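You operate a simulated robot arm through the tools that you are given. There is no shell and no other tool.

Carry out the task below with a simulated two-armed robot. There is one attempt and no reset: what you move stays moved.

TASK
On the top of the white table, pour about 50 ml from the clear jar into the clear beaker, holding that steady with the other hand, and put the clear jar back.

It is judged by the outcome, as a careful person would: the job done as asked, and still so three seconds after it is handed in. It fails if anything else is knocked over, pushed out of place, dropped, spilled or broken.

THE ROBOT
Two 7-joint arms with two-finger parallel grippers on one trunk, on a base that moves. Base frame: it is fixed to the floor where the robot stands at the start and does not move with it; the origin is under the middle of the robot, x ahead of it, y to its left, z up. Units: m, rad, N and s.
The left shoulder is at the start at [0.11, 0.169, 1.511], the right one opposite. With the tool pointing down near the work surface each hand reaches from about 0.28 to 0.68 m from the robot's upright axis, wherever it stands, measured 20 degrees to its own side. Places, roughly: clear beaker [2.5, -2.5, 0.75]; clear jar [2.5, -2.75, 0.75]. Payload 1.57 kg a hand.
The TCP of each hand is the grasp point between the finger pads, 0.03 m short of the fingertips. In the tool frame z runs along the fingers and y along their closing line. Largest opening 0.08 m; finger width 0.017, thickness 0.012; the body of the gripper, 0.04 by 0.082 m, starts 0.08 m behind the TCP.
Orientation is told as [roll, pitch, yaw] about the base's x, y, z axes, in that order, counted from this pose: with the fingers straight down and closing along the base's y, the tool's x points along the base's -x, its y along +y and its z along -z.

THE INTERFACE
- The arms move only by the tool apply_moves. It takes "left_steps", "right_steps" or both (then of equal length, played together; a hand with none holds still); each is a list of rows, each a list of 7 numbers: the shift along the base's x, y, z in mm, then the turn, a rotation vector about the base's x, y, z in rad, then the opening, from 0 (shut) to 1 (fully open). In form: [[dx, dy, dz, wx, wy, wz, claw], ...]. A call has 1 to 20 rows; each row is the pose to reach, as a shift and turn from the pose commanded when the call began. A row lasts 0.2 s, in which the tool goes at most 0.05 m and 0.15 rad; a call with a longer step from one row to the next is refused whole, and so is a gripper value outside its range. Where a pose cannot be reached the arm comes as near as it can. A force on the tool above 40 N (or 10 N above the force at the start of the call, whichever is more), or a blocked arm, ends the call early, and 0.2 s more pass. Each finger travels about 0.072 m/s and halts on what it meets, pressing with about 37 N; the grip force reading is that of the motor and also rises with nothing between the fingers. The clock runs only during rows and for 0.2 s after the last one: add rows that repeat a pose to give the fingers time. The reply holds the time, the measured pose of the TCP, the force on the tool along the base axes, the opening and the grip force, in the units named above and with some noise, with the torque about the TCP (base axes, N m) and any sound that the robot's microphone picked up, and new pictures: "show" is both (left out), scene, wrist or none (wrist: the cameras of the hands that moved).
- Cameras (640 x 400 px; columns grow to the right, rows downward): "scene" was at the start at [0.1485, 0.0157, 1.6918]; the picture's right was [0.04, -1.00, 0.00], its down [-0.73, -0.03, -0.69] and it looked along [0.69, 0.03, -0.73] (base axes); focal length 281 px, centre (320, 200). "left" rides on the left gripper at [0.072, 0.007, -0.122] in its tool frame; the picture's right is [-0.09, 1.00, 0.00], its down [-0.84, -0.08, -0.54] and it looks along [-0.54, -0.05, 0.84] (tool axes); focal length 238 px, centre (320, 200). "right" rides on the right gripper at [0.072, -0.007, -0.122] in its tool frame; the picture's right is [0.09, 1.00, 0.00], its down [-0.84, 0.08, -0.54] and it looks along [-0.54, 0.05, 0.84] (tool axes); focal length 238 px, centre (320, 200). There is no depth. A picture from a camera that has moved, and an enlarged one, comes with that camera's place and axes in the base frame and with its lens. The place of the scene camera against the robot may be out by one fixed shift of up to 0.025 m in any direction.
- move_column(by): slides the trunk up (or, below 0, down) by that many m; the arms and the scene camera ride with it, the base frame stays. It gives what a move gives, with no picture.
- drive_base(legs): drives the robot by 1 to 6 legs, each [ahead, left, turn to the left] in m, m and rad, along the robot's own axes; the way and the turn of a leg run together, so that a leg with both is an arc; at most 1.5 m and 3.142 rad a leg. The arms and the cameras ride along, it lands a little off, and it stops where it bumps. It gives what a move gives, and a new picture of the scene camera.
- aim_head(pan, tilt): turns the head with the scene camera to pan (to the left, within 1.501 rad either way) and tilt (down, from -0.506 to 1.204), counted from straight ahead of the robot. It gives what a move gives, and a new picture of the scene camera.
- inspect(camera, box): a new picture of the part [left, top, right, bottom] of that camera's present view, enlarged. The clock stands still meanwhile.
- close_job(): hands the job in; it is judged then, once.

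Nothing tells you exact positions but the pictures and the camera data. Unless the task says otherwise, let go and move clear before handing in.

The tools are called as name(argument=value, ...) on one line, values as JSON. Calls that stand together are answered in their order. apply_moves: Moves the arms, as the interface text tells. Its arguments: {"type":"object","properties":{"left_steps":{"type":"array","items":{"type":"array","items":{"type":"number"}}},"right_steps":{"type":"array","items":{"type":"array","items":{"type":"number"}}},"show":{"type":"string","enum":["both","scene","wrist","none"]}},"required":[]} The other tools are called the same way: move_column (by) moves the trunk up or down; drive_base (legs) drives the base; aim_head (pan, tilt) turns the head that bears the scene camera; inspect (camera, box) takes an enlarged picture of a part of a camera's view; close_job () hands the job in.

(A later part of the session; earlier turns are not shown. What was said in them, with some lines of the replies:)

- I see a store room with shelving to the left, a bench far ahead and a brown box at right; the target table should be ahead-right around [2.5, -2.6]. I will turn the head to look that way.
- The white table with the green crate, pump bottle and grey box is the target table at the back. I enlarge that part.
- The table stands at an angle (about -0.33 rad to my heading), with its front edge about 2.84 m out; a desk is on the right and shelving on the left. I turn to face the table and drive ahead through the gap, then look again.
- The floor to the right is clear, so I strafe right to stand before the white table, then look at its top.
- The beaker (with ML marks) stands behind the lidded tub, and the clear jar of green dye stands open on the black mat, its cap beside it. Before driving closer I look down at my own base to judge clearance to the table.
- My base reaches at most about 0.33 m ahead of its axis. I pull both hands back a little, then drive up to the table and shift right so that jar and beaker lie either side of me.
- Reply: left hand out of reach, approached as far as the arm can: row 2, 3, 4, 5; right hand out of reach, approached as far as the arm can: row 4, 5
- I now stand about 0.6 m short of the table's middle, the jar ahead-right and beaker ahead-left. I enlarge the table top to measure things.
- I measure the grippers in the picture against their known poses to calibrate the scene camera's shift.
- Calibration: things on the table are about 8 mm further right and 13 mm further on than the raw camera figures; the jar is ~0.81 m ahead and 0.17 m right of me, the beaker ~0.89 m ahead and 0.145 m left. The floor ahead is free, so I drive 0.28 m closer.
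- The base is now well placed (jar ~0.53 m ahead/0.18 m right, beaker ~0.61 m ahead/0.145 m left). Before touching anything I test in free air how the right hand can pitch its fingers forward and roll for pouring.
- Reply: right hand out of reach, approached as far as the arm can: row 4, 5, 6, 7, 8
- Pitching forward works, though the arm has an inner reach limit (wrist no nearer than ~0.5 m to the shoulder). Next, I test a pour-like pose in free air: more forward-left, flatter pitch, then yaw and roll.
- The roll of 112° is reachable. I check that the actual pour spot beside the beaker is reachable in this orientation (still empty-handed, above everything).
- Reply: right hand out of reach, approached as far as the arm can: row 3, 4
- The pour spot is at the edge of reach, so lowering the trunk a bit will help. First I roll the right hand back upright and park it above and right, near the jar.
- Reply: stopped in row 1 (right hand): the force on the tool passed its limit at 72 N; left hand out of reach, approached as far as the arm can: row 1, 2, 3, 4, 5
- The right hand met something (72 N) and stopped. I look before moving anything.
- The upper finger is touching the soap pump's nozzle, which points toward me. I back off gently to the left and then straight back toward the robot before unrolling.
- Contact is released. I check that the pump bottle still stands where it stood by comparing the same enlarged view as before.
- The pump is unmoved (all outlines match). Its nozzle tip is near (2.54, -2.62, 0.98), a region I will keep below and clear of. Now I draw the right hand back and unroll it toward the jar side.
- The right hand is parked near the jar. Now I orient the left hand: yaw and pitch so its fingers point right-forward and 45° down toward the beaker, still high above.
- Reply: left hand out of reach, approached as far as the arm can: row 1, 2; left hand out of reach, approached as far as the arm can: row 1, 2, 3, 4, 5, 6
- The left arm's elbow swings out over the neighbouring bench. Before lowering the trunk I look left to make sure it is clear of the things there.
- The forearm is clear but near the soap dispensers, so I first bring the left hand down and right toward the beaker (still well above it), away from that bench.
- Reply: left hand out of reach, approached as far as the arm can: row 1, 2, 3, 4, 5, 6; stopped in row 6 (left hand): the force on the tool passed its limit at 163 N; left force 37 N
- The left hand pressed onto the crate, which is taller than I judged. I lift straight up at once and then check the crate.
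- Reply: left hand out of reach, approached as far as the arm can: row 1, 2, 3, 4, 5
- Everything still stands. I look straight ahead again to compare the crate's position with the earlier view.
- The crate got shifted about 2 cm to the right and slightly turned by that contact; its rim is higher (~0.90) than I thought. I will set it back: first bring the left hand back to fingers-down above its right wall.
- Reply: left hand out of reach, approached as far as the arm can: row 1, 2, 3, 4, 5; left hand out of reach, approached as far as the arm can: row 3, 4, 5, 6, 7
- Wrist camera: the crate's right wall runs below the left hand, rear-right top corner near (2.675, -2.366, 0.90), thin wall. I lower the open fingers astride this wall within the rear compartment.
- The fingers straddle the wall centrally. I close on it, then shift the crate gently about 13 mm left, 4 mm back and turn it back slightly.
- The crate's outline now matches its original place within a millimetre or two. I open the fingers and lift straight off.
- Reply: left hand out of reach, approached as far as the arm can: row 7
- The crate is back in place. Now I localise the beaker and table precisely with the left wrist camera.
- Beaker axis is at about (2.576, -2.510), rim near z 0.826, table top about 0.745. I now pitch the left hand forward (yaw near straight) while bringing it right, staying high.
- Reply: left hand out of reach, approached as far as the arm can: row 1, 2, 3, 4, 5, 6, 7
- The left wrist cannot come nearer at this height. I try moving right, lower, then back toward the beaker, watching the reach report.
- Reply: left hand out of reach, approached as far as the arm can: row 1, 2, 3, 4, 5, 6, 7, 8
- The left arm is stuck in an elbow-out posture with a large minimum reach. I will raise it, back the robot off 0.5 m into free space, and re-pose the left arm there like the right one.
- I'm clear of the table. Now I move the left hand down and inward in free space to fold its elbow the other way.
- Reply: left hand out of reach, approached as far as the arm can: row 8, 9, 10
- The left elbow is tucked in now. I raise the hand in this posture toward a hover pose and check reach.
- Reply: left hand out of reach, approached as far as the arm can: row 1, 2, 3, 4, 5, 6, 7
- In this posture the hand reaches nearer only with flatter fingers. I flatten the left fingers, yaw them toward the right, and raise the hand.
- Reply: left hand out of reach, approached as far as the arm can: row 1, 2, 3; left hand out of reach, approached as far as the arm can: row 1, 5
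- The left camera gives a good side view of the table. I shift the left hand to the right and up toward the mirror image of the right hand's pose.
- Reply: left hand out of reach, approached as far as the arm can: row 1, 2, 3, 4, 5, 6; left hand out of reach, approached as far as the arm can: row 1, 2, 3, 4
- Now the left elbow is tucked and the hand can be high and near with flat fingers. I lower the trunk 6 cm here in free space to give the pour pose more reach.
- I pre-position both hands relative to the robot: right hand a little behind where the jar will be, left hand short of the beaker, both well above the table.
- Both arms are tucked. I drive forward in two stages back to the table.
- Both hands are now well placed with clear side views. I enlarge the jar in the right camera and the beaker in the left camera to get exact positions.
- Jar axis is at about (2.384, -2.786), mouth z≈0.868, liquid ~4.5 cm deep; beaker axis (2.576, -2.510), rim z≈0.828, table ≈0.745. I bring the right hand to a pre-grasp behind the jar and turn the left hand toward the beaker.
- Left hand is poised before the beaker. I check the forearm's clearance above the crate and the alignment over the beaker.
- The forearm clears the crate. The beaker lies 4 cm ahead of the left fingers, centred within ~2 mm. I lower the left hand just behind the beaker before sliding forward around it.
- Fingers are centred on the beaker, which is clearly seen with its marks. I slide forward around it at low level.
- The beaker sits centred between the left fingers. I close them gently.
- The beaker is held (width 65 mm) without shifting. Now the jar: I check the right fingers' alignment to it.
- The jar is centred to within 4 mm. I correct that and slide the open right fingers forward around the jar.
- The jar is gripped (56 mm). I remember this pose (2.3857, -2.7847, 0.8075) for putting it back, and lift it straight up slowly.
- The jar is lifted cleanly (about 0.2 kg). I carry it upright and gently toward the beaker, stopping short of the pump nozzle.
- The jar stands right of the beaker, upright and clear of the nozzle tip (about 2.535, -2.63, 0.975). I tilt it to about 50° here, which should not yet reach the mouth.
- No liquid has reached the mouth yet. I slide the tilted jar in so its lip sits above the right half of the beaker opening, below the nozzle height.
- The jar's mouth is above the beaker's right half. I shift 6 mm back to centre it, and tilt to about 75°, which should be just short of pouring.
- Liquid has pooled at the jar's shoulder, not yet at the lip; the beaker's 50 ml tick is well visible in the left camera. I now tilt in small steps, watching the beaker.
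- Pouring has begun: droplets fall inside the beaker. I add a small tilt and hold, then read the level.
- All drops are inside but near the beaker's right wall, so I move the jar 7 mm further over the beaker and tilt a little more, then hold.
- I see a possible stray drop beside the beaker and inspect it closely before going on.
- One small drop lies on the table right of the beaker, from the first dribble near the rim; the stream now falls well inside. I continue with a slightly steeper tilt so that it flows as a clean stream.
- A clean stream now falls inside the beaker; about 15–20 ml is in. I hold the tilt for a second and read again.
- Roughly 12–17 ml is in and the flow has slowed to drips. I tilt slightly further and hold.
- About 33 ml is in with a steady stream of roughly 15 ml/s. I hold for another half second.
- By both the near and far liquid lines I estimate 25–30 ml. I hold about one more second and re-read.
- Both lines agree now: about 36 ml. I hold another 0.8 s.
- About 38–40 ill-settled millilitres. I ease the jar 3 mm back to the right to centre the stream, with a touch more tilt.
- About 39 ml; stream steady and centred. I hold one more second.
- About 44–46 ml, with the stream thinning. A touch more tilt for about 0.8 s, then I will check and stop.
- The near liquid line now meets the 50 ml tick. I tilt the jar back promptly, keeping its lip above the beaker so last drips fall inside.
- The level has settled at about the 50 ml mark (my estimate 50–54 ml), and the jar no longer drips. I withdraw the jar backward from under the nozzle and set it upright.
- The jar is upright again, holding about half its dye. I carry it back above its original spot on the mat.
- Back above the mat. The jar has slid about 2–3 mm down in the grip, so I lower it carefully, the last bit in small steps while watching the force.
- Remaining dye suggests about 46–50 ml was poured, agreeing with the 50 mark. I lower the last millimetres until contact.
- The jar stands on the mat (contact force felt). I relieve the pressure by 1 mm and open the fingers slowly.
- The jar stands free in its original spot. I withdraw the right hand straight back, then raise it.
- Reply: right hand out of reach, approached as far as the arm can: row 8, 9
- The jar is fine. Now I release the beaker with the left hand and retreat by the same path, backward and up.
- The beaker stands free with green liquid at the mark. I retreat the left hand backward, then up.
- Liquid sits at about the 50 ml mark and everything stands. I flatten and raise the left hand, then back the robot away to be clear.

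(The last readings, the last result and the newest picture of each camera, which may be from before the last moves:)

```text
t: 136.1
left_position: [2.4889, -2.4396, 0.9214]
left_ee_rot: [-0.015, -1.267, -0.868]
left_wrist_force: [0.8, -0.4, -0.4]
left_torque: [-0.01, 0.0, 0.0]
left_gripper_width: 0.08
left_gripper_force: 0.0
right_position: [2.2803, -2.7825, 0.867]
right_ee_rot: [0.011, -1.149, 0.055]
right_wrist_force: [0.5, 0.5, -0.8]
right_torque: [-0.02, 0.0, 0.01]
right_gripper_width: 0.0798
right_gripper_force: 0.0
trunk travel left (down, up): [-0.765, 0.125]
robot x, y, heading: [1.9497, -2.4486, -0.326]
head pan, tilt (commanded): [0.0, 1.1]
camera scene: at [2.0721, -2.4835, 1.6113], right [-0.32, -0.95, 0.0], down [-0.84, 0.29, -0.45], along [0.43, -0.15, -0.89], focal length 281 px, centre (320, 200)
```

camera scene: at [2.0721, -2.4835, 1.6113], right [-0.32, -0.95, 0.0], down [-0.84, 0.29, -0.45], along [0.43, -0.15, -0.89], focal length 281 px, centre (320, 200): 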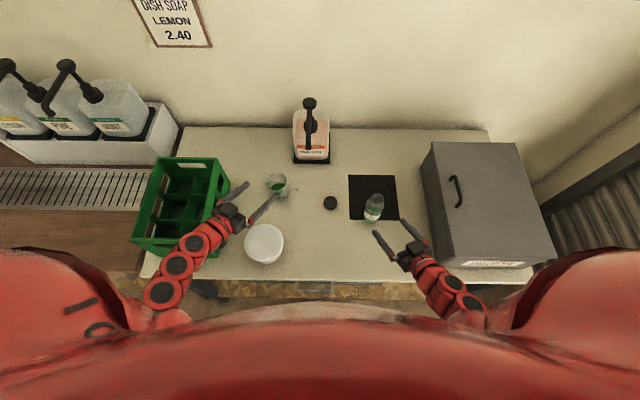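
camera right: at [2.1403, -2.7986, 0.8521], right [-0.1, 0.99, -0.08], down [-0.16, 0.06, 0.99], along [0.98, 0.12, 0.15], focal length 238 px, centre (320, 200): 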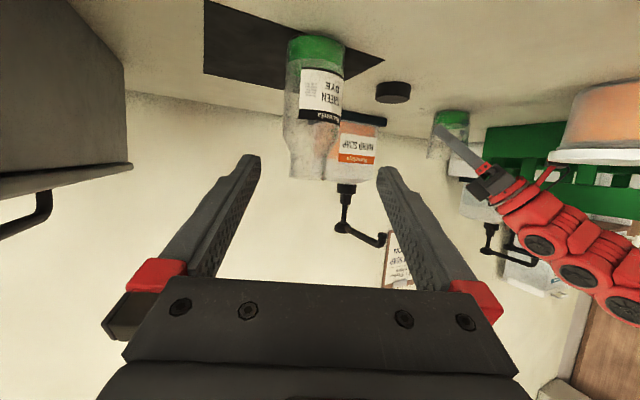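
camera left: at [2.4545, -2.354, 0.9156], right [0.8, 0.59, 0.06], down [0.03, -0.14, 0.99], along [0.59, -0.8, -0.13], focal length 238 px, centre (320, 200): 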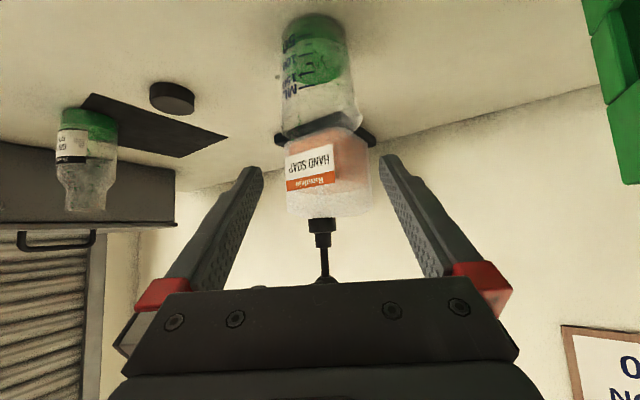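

drive_base(legs=[[-0.45, 0, 0]])

aim_head(pan=0.0, tilt=0.85)

inspect(camera="scene", box=[240, 100, 440, 225])

```text
t: 138.8
left_position: [2.063, -2.2926, 0.9214]
left_ee_rot: [-0.013, -1.266, -0.865]
left_wrist_force: [0.9, -0.2, 0.0]
left_torque: [0.02, -0.02, -0.03]
left_gripper_width: 0.0801
left_gripper_force: 0.1
right_position: [1.8567, -2.6363, 0.8661]
right_ee_rot: [0.012, -1.152, 0.062]
right_wrist_force: [0.1, -0.4, 0.2]
right_torque: [0.0, 0.02, 0.0]
right_gripper_width: 0.0802
right_gripper_force: 0.0
trunk travel left (down, up): [-0.765, 0.125]
robot x, y, heading: [1.5239, -2.3035, -0.328]
head pan, tilt (commanded): [0.0, 1.1]
camera scene: at [1.6451, -2.3375, 1.6113], right [-0.32, -0.95, 0.0], down [-0.84, 0.29, -0.45], along [0.43, -0.15, -0.89], focal length 281 px, centre (320, 200)
```

scene: 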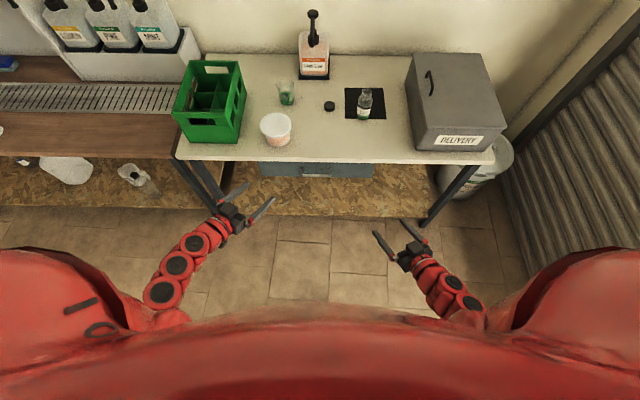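

```text
t: 139.6
left_position: [2.0636, -2.294, 0.9214]
left_ee_rot: [-0.015, -1.266, -0.864]
left_wrist_force: [-0.2, -0.2, -0.8]
left_torque: [0.01, -0.01, -0.01]
left_gripper_width: 0.0801
left_gripper_force: 0.0
right_position: [1.8564, -2.6363, 0.8677]
right_ee_rot: [0.013, -1.151, 0.057]
right_wrist_force: [1.3, 0.8, 0.2]
right_torque: [0.03, -0.03, 0.01]
right_gripper_width: 0.0801
right_gripper_force: 0.0
trunk travel left (down, up): [-0.765, 0.125]
robot x, y, heading: [1.5228, -2.3012, -0.32]
head pan, tilt (commanded): [0.0, 0.85]
camera scene: at [1.6596, -2.3424, 1.629], right [-0.32, -0.95, 0.0], down [-0.71, 0.24, -0.66], along [0.62, -0.21, -0.75], focal length 281 px, centre (320, 200)
```

scene: 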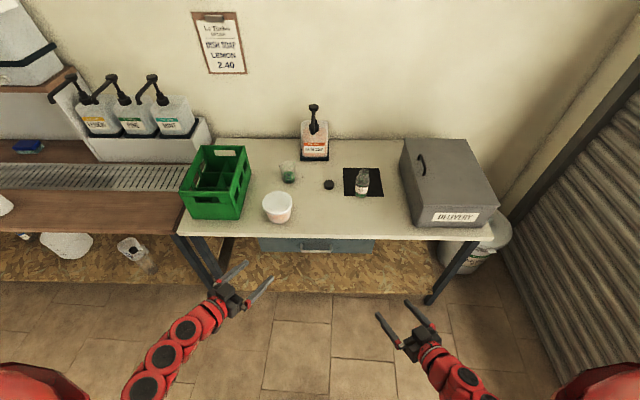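

```text
3.20 times, centred on (340, 162) of scene
camera zoom: at [1.6596, -2.3424, 1.629], right [-0.32, -0.95, 0.0], down [-0.71, 0.24, -0.66], along [0.62, -0.21, -0.75], focal length 899 px, centre (256, 320)
```

zoom: 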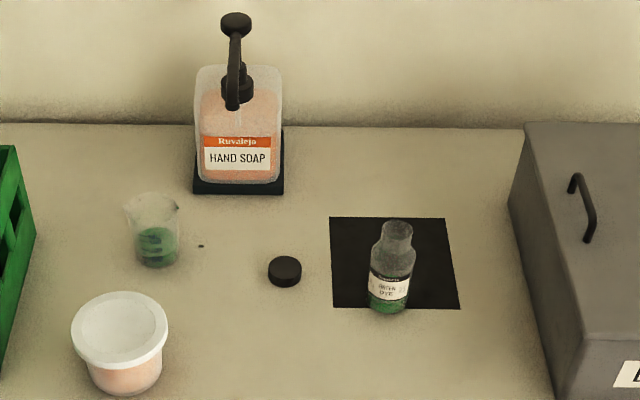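

Everything stands in its place; the beaker holds green dye and the jar is back on its mat. One last close look before handing in.

inspect(camera="scene", box=[265, 150, 325, 190])

inspect(camera="left", box=[0, 0, 640, 400])

```text
10.00 times, centred on (295, 170) of scene
camera zoom: at [1.6596, -2.3424, 1.629], right [-0.32, -0.95, 0.0], down [-0.71, 0.24, -0.66], along [0.62, -0.21, -0.75], focal length 2810 px, centre (570, 500)
```

zoom: 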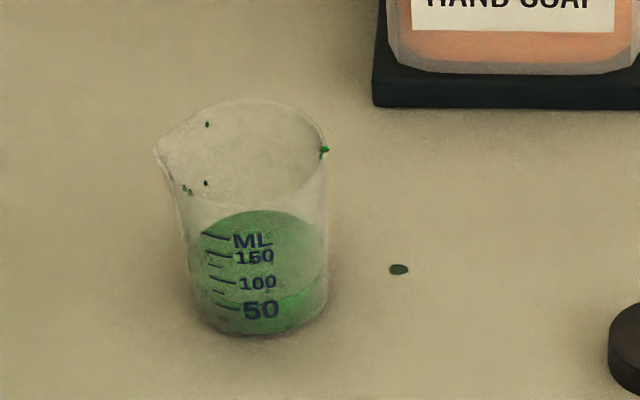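

```text
1.00 times, centred on (320, 200) of left (not enlarged: the box is as wide or as high as the picture)
camera zoom: at [1.9803, -2.1825, 0.8905], right [0.78, 0.62, 0.08], down [-0.23, 0.16, 0.96], along [0.58, -0.77, 0.26], focal length 238 px, centre (320, 200)
```

zoom: 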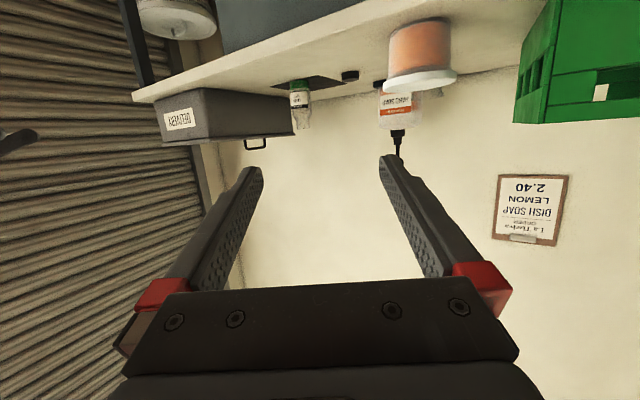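

The beaker's liquid line is at about the 50 mark. The jar is back on its mat, both hands are clear, and nothing has been knocked over. One drop did land on the table beside the beaker, and I can't wipe it up. I hand in the job.

close_job()

```text
The job is handed in.
```

The pour is done and handed in, but it was not perfectly clean: one small drop of green dye landed on the table beside the beaker. The result of the judging hasn't come back.

- **Amount:** the beaker holds about 50 ml. The liquid line sits at or slightly above the 50 mark; my estimates ranged from about 46 to 56 ml.
- **Beaker:** the left hand held it on the table for the whole pour and then let go. It stands where it was. One drop is clinging to its rim.
- **Jar:** it is upright on its mat, within a few millimetres of where it started.
- **Green crate:** early on the left hand pressed down on it and pushed it about 2 cm. I gripped its wall and moved it back to within a millimetre or two of its original place.
- **Soap pump:** the right hand touched its nozzle once during a test move. The bottle did not move.

Both hands are empty, and the robot has backed about 0.4 m away from where it stood to pour.
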